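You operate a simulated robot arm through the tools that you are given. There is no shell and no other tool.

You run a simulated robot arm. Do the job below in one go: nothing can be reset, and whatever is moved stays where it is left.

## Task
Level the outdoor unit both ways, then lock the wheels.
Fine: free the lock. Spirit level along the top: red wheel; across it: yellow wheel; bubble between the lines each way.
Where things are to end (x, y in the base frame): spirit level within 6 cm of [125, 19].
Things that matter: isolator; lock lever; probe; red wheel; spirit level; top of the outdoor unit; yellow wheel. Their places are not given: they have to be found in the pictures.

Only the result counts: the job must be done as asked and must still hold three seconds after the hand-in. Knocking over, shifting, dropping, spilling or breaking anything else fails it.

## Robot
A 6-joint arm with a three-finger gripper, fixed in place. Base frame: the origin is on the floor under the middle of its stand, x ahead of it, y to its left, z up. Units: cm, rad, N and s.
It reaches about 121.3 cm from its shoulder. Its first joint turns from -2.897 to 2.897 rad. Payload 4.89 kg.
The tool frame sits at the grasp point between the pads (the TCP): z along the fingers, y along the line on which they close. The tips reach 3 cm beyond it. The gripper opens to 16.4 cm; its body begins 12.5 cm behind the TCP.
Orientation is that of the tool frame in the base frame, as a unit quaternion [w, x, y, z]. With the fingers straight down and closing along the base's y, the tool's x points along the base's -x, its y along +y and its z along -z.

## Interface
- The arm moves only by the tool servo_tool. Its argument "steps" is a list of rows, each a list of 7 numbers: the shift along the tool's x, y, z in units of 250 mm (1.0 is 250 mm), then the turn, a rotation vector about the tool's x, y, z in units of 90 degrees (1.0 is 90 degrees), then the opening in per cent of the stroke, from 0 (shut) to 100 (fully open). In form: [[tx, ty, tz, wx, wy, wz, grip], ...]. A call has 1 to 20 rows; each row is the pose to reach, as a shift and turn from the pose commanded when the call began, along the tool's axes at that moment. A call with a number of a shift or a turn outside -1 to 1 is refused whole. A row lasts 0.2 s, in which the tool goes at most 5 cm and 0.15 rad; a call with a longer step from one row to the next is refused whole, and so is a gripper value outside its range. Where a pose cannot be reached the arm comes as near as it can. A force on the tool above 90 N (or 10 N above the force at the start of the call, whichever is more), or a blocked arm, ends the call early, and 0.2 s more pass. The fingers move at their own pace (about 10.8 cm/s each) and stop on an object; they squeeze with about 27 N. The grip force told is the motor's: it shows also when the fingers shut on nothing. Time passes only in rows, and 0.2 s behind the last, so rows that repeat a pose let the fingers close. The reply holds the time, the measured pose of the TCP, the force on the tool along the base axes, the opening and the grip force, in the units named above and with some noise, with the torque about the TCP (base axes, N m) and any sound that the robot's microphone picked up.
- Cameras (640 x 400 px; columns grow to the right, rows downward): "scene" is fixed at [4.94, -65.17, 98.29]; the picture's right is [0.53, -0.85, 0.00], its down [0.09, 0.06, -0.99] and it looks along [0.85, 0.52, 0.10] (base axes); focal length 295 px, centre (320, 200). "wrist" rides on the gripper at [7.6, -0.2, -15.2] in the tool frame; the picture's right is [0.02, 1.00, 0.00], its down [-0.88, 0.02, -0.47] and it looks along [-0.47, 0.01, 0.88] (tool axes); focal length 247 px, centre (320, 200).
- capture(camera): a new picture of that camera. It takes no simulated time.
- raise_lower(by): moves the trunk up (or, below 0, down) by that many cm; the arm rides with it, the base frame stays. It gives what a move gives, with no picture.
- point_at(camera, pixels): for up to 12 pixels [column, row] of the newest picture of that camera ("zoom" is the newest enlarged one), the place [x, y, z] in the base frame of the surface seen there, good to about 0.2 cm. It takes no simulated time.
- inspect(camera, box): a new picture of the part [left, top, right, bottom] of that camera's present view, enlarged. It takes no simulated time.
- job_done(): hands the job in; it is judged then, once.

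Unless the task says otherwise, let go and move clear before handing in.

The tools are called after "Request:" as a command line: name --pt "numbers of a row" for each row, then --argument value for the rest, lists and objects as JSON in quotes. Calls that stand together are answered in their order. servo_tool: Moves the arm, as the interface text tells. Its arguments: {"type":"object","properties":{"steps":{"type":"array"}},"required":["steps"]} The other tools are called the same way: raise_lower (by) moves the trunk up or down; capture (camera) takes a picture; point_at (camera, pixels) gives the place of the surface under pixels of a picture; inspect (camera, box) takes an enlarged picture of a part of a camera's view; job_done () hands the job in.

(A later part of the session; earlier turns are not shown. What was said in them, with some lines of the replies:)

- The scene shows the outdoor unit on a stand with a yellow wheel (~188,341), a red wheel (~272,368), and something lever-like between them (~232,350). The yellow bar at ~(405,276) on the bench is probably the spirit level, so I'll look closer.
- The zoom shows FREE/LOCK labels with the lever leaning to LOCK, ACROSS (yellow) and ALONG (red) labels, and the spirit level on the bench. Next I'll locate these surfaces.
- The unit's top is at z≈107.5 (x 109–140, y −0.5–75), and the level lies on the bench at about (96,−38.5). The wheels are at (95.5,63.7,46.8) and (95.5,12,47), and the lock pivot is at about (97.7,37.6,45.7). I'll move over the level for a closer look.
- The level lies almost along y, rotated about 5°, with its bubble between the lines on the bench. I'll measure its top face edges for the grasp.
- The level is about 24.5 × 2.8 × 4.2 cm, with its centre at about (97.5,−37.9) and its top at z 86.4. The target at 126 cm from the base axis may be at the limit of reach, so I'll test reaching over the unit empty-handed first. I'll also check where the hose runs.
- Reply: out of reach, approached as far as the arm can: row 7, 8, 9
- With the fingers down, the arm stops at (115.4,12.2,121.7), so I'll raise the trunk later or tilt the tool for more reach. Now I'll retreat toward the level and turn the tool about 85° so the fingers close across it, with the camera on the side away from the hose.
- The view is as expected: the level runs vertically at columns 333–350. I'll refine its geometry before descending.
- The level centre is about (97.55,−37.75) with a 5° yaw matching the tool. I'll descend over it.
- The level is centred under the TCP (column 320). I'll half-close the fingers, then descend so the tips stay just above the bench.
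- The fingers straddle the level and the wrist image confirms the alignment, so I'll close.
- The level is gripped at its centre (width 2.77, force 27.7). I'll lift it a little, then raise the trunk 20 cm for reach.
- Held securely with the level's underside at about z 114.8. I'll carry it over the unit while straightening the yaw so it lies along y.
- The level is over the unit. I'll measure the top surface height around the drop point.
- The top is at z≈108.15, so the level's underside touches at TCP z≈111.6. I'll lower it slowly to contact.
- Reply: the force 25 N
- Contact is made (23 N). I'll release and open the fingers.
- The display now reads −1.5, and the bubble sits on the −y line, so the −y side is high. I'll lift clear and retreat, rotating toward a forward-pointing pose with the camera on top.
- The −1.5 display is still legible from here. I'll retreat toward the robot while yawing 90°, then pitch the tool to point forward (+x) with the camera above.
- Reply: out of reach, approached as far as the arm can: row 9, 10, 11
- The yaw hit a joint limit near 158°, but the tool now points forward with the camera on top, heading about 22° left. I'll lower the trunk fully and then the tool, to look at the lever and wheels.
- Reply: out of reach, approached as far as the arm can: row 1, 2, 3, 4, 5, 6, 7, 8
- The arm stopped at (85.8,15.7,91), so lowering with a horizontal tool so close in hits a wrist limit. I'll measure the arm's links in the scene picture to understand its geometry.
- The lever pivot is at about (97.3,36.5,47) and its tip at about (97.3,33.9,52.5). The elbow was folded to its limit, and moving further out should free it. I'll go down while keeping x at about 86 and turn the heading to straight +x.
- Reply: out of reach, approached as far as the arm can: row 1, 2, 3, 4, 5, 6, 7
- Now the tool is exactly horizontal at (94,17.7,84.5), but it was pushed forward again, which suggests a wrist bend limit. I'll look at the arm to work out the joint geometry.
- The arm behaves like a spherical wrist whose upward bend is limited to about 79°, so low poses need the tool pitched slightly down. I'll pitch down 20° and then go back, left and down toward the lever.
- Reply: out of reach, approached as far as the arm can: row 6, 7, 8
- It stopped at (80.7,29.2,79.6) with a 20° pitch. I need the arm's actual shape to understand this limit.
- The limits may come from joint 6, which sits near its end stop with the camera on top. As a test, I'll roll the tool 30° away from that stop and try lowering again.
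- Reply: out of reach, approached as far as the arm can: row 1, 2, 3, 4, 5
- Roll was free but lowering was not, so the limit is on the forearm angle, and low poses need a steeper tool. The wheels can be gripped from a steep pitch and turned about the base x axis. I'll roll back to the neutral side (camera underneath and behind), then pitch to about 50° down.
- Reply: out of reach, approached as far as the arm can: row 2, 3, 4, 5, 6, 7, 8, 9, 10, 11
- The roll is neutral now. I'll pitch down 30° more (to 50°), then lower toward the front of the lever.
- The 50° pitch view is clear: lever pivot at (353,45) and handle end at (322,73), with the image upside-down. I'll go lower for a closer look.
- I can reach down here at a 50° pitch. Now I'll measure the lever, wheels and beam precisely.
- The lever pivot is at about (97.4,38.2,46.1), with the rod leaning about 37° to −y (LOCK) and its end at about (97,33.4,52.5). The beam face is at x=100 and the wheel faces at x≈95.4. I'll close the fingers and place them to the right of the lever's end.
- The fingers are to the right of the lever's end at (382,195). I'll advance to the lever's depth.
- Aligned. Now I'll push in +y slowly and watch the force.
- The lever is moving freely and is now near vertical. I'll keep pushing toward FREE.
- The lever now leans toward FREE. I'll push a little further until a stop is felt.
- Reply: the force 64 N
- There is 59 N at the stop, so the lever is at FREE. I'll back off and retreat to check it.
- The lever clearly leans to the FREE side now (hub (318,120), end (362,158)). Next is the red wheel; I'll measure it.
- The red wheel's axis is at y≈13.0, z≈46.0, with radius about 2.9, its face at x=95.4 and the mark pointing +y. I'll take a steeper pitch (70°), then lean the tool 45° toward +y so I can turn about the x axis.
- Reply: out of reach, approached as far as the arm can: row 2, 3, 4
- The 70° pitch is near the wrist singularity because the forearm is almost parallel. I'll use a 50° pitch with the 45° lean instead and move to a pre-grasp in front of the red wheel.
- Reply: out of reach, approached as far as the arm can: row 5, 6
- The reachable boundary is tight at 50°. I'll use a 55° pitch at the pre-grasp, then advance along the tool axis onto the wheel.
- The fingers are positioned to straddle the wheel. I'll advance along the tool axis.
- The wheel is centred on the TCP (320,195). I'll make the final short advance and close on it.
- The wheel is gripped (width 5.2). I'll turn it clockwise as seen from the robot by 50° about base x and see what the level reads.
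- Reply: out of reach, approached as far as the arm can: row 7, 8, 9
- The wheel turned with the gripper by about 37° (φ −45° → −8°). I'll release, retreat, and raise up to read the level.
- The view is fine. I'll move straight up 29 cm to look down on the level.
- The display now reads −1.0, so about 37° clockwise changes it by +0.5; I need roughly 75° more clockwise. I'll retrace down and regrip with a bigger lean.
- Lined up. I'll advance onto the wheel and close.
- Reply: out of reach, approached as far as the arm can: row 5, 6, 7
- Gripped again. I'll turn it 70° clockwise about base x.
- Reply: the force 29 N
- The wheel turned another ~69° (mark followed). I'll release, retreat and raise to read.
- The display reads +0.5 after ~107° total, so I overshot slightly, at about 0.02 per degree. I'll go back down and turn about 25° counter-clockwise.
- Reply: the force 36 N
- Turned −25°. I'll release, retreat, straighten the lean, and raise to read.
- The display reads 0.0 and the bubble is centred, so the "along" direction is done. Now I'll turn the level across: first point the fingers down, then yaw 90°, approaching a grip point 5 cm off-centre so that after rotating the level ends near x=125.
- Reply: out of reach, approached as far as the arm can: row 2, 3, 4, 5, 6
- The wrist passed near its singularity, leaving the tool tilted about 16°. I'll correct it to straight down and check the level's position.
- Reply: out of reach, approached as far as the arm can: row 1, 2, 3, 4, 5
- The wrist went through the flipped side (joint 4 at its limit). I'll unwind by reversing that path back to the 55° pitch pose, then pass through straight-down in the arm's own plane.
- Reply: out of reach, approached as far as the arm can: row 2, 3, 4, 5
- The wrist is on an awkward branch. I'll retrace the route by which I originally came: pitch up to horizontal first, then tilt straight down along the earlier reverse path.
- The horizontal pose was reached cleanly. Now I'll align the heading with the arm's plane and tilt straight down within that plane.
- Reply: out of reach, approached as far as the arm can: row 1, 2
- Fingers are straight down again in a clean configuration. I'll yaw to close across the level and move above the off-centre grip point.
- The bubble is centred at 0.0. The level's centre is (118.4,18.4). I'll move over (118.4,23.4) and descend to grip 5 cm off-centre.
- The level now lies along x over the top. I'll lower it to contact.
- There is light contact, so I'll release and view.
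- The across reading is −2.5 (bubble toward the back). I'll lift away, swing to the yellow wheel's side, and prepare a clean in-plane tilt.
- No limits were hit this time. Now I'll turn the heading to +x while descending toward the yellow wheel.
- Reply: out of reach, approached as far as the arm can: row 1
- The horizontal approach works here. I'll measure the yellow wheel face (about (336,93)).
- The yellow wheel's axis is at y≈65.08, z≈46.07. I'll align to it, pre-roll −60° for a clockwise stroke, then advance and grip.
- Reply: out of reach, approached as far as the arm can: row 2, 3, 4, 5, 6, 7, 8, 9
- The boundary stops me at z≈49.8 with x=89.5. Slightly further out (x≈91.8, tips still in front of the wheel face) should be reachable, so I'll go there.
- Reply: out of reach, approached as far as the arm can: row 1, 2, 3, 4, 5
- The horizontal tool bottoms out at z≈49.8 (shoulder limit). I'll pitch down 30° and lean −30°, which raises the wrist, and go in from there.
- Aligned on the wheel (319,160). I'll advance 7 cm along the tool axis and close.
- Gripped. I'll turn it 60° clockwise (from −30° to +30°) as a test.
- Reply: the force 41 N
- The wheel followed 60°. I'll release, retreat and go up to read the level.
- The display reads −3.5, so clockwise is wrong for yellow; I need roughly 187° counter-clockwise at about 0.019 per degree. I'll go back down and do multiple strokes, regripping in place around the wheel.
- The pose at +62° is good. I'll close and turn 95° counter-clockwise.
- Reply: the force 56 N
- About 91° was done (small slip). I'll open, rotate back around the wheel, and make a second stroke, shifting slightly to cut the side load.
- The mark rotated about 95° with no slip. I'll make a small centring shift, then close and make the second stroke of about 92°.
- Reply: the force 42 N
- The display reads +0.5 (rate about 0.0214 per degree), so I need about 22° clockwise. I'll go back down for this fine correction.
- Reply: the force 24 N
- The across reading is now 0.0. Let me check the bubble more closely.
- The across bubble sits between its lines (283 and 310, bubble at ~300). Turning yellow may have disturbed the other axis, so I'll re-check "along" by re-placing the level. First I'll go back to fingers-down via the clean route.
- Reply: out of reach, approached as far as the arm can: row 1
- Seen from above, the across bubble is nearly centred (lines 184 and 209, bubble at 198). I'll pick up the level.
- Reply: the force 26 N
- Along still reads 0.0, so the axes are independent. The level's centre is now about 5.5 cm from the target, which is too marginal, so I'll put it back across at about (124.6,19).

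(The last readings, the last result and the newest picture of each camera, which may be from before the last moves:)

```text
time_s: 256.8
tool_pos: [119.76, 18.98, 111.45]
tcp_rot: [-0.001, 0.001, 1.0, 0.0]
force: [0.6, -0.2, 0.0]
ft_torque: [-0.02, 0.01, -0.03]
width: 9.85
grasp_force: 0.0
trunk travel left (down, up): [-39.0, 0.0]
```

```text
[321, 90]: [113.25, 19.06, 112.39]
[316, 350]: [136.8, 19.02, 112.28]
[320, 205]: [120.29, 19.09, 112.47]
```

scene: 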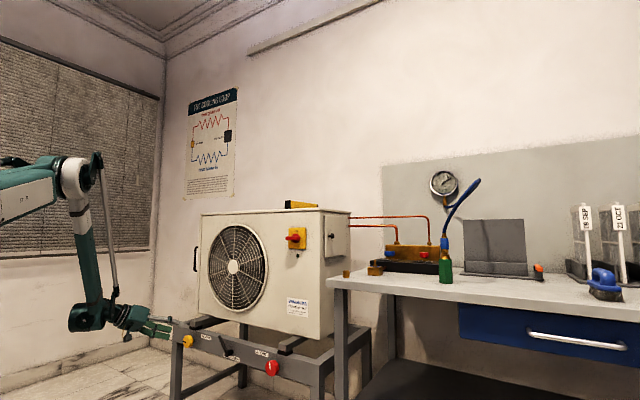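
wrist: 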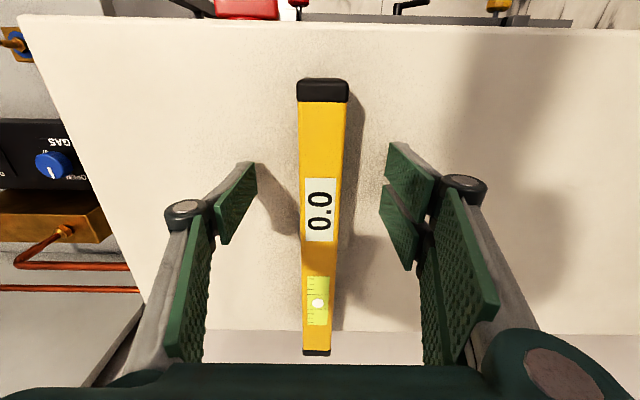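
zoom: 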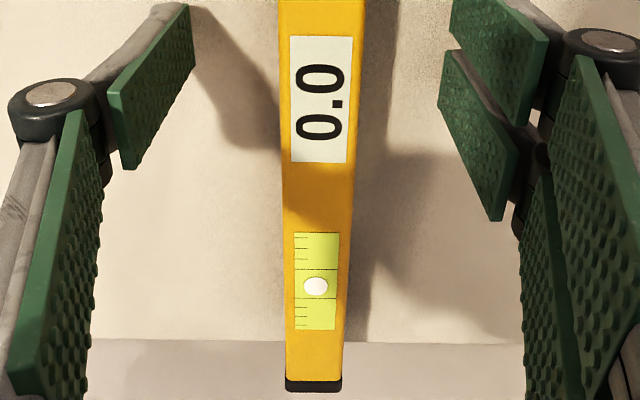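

The level rests at (124.9,19.05), reads 0.0, and the bubble is between the lines. Now I'll lock the lever: lift clear and swing toward the lever's left side, fingers down first.

Request:
servo_tool --pt "0 0 -0.06 0 0 0 60" --pt "0 0 -0.18 0 0 0 60" --pt "0 0 -0.32 0 0 0 60" --pt "0 0 -0.46 0 0 0 60" --pt "0 0 -0.54 0 0 0 60" --pt "0.08 0.09 -0.54 0 0 0 60" --pt "0.17 0.19 -0.54 0 0 0 60" --pt "0.26 0.29 -0.54 0 0 0 60" --pt "0.35 0.39 -0.54 0 0 0 60" --pt "0.44 0.49 -0.54 0 0 0 60" --pt "0.516 0.58 -0.54 0 0 0 60"

Request:
servo_tool --pt "0.08 0.09 0 0 0 -0.05 60" --pt "0.17 0.19 0 0 0 -0.1 60" --pt "0.26 0.29 0 0 0 -0.15 60" --pt "0.35 0.39 0 0 0 -0.2 60" --pt "0.44 0.49 0 0 0 -0.25 60" --pt "0.516 0.58 0 0 0 -0.3 60" --pt "0.516 0.58 0 0 0 -0.3 60"

Request:
servo_tool --pt "0.02 0 0 0 -0.0909 0 60" --pt "0.035 0 0 0 -0.1818 0 60" --pt "0.05 0 0 0 -0.2727 0 60" --pt "0.07 0 0 0 -0.3636 0 60" --pt "0.085 0 0 0 -0.4545 0 60" --pt "0.1 0 0 0 -0.5454 0 60" --pt "0.12 0 0 0 -0.6363 0 60" --pt "0.135 0 0 0 -0.7272 0 60" --pt "0.15 0 0 0 -0.8181 0 60" --pt "0.165 0 0 0 -0.909 0 60" --pt "0.18 0 0 0 -1.0 0 60" --pt "0.18 0 0 0 -1.0 0 60"

Request:
raise_lower --by -39

```text
time_s: 259.2
tool_pos: [106.89, 33.61, 124.91]
tcp_rot: [-0.001, 0.001, 1.0, 0.0]
force: [-0.1, 0.2, 0.7]
ft_torque: [0.06, 0.02, 0.02]
width: 9.82
grasp_force: 0.1
trunk travel left (down, up): [-39.0, 0.0]
```

```text
time_s: 260.8
tool_pos: [93.62, 47.8, 124.96]
tcp_rot: [-0.001, -0.234, 0.972, 0.0]
force: [-1.3, 1.7, 0.3]
ft_torque: [-0.13, -0.13, 0.0]
width: 9.85
grasp_force: 0.1
trunk travel left (down, up): [-39.0, 0.0]
```

```text
time_s: 263.4
tool_pos: [90.11, 45.82, 125.06]
tcp_rot: [0.676, -0.166, 0.7, 0.16]
force: [-0.7, -0.1, 0.0]
ft_torque: [0.0, -0.01, -0.01]
width: 9.85
grasp_force: 0.0
trunk travel left (down, up): [-39.0, 0.0]
```

```text
time_s: 267.2
tool_pos: [90.08, 45.73, 86.13]
tcp_rot: [0.675, -0.166, 0.701, 0.16]
force: [0.7, 0.4, 0.4]
ft_torque: [0.0, 0.0, 0.02]
width: 9.83
grasp_force: 0.0
trunk travel left (down, up): [0.0, 39.0]
```

Request:
servo_tool --pt "0.08 0.01 0.008 0.06 -0.005 0.001 40" --pt "0.17 0.02 0.016 0.12 -0.01 0.002 20" --pt "0.26 0.03 0.024 0.18 -0.014 0.003 0" --pt "0.34 0.04 0.03 0.24 -0.019 0.004 0" --pt "0.4 0.048 0.035 0.2958 -0.0236 0.0054 0" --pt "0.4 0.048 0.035 0.2958 -0.0236 0.0054 0"

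Request:
servo_tool --pt "0 0 0 0 0.0926 0 0" --pt "0 0 0 0 0.1852 0 0" --pt "0 0 0 0 0.2778 0 0" --pt "0 0 -0.02 0 0.3704 0 0" --pt "0 0 -0.04 0 0.463 0 0" --pt "0 0 -0.06 0 0.5556 0 0" --pt "0 0 -0.06 0 0.5556 0 0"

Request:
capture --camera "wrist"

```text
time_s: 268.6
tool_pos: [90.07, 47.11, 76.32]
tcp_rot: [0.708, 0.0, 0.707, 0.0]
force: [0.6, -0.4, 0.5]
ft_torque: [-0.04, 0.07, 0.06]
width: 0.0
grasp_force: 26.7
trunk travel left (down, up): [0.0, 39.0]
```

```text
time_s: 270.2
tool_pos: [88.57, 47.12, 76.32]
tcp_rot: [0.342, -0.001, 0.94, 0.001]
force: [-0.6, 0.0, -0.7]
ft_torque: [-0.01, -0.04, -0.03]
width: 0.0
grasp_force: 26.7
trunk travel left (down, up): [0.0, 39.0]
```

```text
taken
```

wrist: 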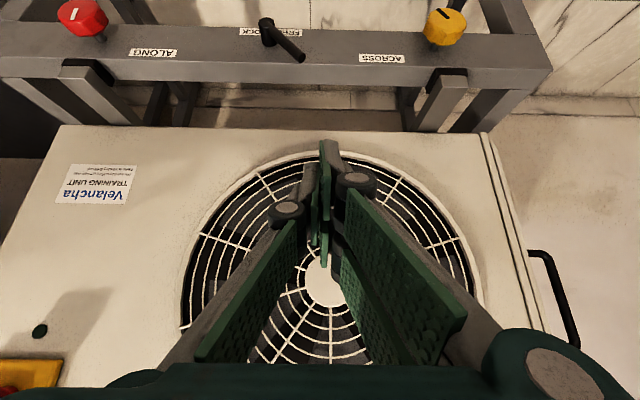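

Request:
servo_tool --pt "0.09 0.01 0.1 0 0 0 0" --pt "0.18 0.02 0.2 0 0 0 0" --pt "0.27 0.03 0.3 0 0 0 0" --pt "0.36 0.04 0.4 0 0 0 0" --pt "0.438 0.048 0.484 0 0 0 0" --pt "0.44 0.048 0.6 0 0 0 0" --pt "0.443 0.048 0.7 0 0 0 0" --pt "0.443 0.048 0.7 0 0 0 0"

Request:
capture --camera "wrist"

Request:
inspect --camera "scene" --box '[170, 310, 290, 385]'

```text
time_s: 272.0
tool_pos: [91.19, 48.64, 55.57]
tcp_rot: [0.343, 0.001, 0.939, 0.0]
force: [-0.1, 0.4, -0.2]
ft_torque: [0.02, 0.0, 0.06]
width: 0.02
grasp_force: 27.0
trunk travel left (down, up): [0.0, 39.0]
```

```text
taken
```

wrist: 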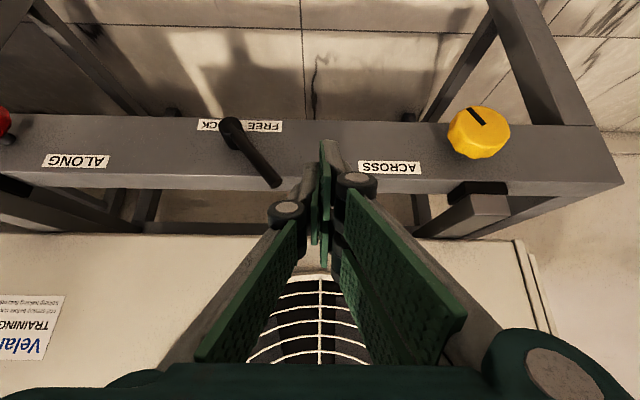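

```text
5.33 times, centred on (230, 348) of scene
```

zoom: 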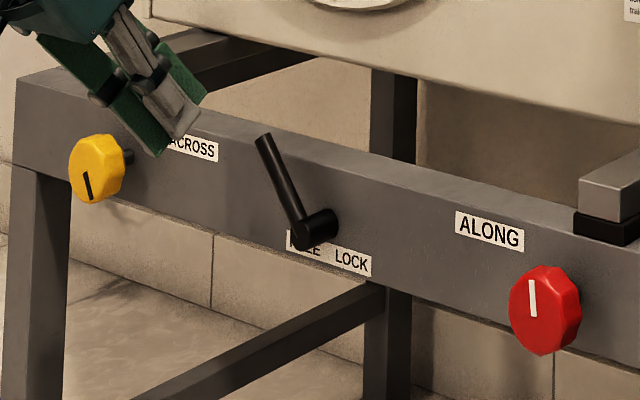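

The fingers are on the left (+y) side of the lever. I'll advance to its depth, then push toward LOCK (−y).

Request:
servo_tool --pt "-0.003 0 0.07 0 0 0 0" --pt "-0.006 0 0.14 0 0 0 0" --pt "-0.01 0 0.206 0 0 0 0" --pt "-0.01 0 0.206 0 0 0 0"

Request:
servo_tool --pt "0 -0.05 0 0 0 0 0" --pt "0 -0.1 0 0 0 0 0" --pt "0 -0.15 0 0 0 0 0" --pt "0 -0.19 0 0 0 0 0" --pt "0 -0.23 0 0 0 0 0" --pt "0 -0.27 0 0 0 0 0" --pt "0 -0.31 0 0 0 0 0" --pt "0 -0.35 0 0 0 0 0" --pt "0 -0.39 0 0 0 0 0" --pt "0 -0.42 0 0 0 0 0" --pt "0 -0.42 0 0 0 0 0"

Request:
inspect --camera "scene" --box '[170, 310, 290, 385]'

Request:
capture --camera "wrist"

```text
time_s: 273.0
tool_pos: [95.0, 48.31, 51.85]
tcp_rot: [0.343, -0.001, 0.939, 0.001]
force: [0.3, -0.3, 0.1]
ft_torque: [-0.01, 0.0, -0.02]
width: 0.0
grasp_force: 26.6
trunk travel left (down, up): [0.0, 39.0]
```

```text
time_s: 275.4
tool_pos: [95.03, 37.96, 51.79]
tcp_rot: [0.342, -0.001, 0.94, 0.001]
force: [-1.3, 0.5, 0.8]
ft_torque: [0.01, 0.02, 0.01]
width: 0.0
grasp_force: 27.5
trunk travel left (down, up): [0.0, 39.0]
```

```text
5.33 times, centred on (230, 348) of scene
```

zoom: 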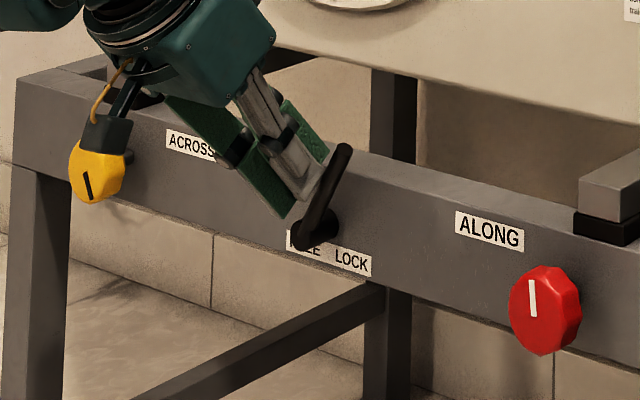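

```text
taken
```

wrist: 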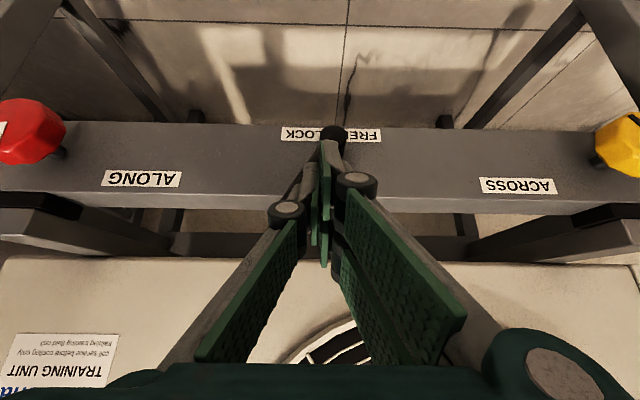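

The lever is past vertical toward LOCK. I'll continue to the stop.

Request:
servo_tool --pt "0 -0.04 0 0 0 0 0" --pt "0 -0.08 0 0 0 0 0" --pt "0 -0.1 0 0 0 0 0" --pt "0 -0.12 0 0 0 0 0" --pt "0 -0.12 0 0 0 0 0"

```text
time_s: 276.3
tool_pos: [94.67, 36.23, 52.08]
tcp_rot: [0.344, -0.004, 0.939, 0.006]
force: [-12.6, 34.2, 18.4]
ft_torque: [0.23, -0.3, 0.74]
width: 0.01
grasp_force: 26.7
trunk travel left (down, up): [0.0, 39.0]
stopped in row 4: the force on the tool passed its limit at 95 N (the readings are from after the stop); the commanded pose is now the measured one
```

Request:
inspect --camera "scene" --box '[190, 320, 290, 382]'

Request:
servo_tool --pt "0 0.04 0 0 0 0 0" --pt "0 0.1 0 0 0 0 0" --pt "0 0.12 -0.1 0 0 0 0" --pt "0 0.12 -0.28 0 0 0 0" --pt "0 0.12 -0.46 0 0 0 0" --pt "0 0.12 -0.46 0 0 0 0"

Request:
capture --camera "wrist"

Request:
inspect --camera "scene" --box '[170, 310, 290, 385]'

```text
6.40 times, centred on (240, 351) of scene
```

zoom: 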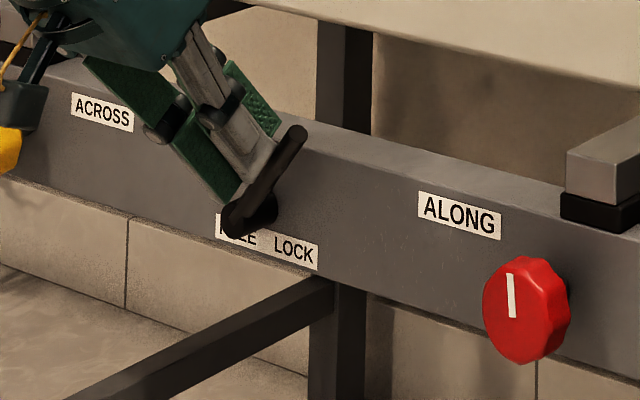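

```text
time_s: 277.7
tool_pos: [87.45, 38.76, 60.51]
tcp_rot: [0.343, -0.003, 0.939, 0.004]
force: [0.8, -0.1, -0.3]
ft_torque: [-0.06, 0.0, 0.0]
width: 0.0
grasp_force: 27.2
trunk travel left (down, up): [0.0, 39.0]
```

```text
taken
```

wrist: 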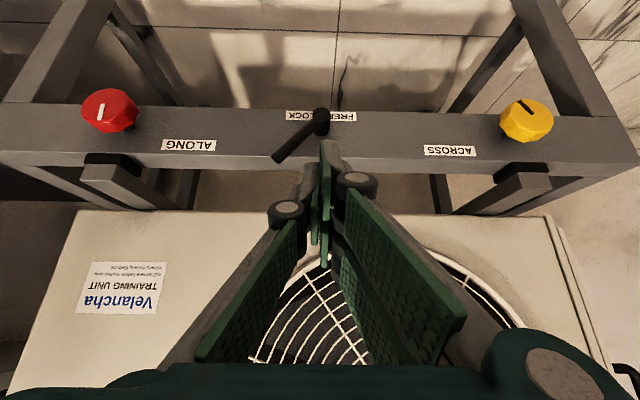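

```text
5.33 times, centred on (230, 348) of scene
```

zoom: 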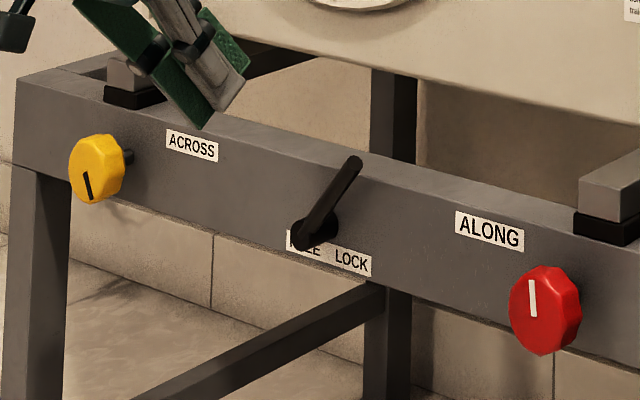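

The lever is back at LOCK, with its end at the same spot as at the start. I'll go up for a final look at the level.

Request:
raise_lower --by 39

Request:
servo_tool --pt "-0.1 -0.09 -0.125 0 0 0 20" --pt "-0.2 -0.18 -0.25 0 0 0 40" --pt "-0.31 -0.27 -0.375 0 0 0 60" --pt "-0.41 -0.36 -0.5 0 0 0 60" --pt "-0.51 -0.45 -0.62 0 0 0 60" --pt "-0.62 -0.54 -0.74 0 0 0 60" --pt "-0.62 -0.54 -0.74 0 0 0 60"

Request:
capture --camera "wrist"

Request:
capture --camera "scene"

```text
time_s: 281.5
tool_pos: [87.43, 38.74, 99.43]
tcp_rot: [0.344, -0.003, 0.939, 0.004]
force: [1.2, 0.8, -0.3]
ft_torque: [-0.01, -0.04, 0.0]
width: 0.03
grasp_force: 26.9
trunk travel left (down, up): [-39.0, 0.0]
```

```text
time_s: 283.1
tool_pos: [87.53, 24.68, 123.74]
tcp_rot: [0.344, -0.003, 0.939, 0.004]
force: [-0.6, -0.3, 0.4]
ft_torque: [0.12, -0.04, 0.1]
width: 9.84
grasp_force: 0.0
trunk travel left (down, up): [-39.0, 0.0]
```

```text
taken
```

wrist: 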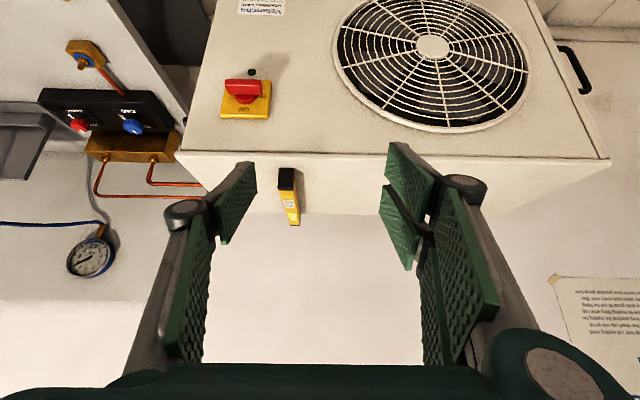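

```text
taken
```

scene: 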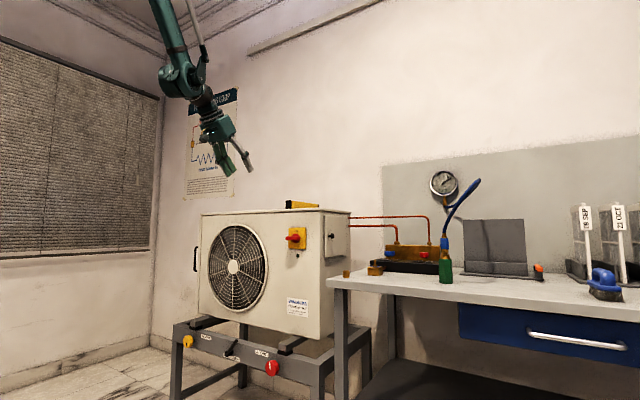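

Request:
inspect --camera "wrist" --box '[276, 185, 306, 230]'

Request:
point_at --camera "wrist" --pixels '[[288, 190], [295, 222], [290, 203]]'

Request:
inspect --camera "scene" --box '[320, 200, 560, 320]'

```text
8.89 times, centred on (291, 208) of wrist
```

zoom: 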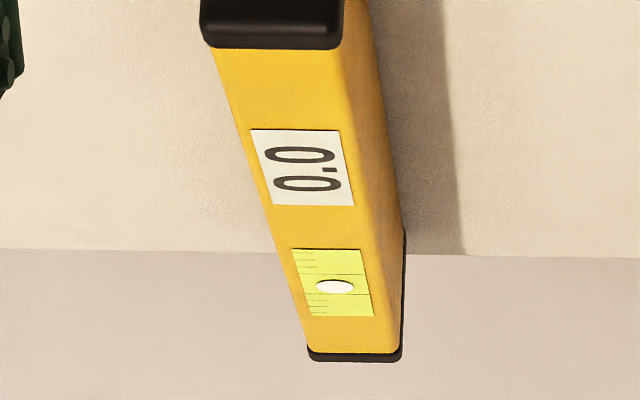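

```text
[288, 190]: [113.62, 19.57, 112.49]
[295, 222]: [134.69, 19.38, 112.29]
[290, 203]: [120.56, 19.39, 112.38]
```

```text
2.67 times, centred on (440, 260) of scene
```

zoom: 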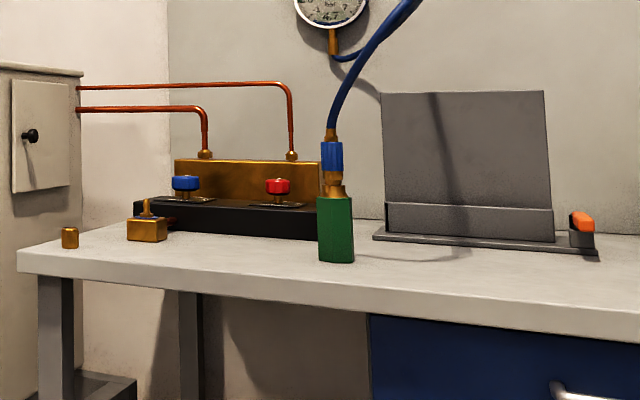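

After locking, the display still reads 0.0 with the bubble between the lines. The level sits at about (124.9,19.3), the lever is at LOCK, the bench items are undisturbed and the arm is clear. I'm handing in.

Request:
job_done

```text
The job is handed in.
```

The outdoor unit is level both ways, the wheels are locked, and the job is handed in.

- **Along (red wheel):** the display went from −1.5 to 0.0 with the bubble centred. I checked it again after adjusting the yellow wheel and it still read 0.0.
- **Across (yellow wheel):** the display went from −2.5 to 0.0. The bubble is between the lines, though slightly toward the back.
- **Lock lever:** I freed it before turning the wheels and pushed it back to the LOCK stop at the end. With the lock on, the across reading still showed 0.0. I did not re-measure along after locking.
- **Spirit level:** it lies across the top of the unit at about [124.9, 19.2], well within 6 cm of [125, 19].

I did not touch the isolator, and the bench items look undisturbed in the final picture. The gripper is open and clear of the unit.
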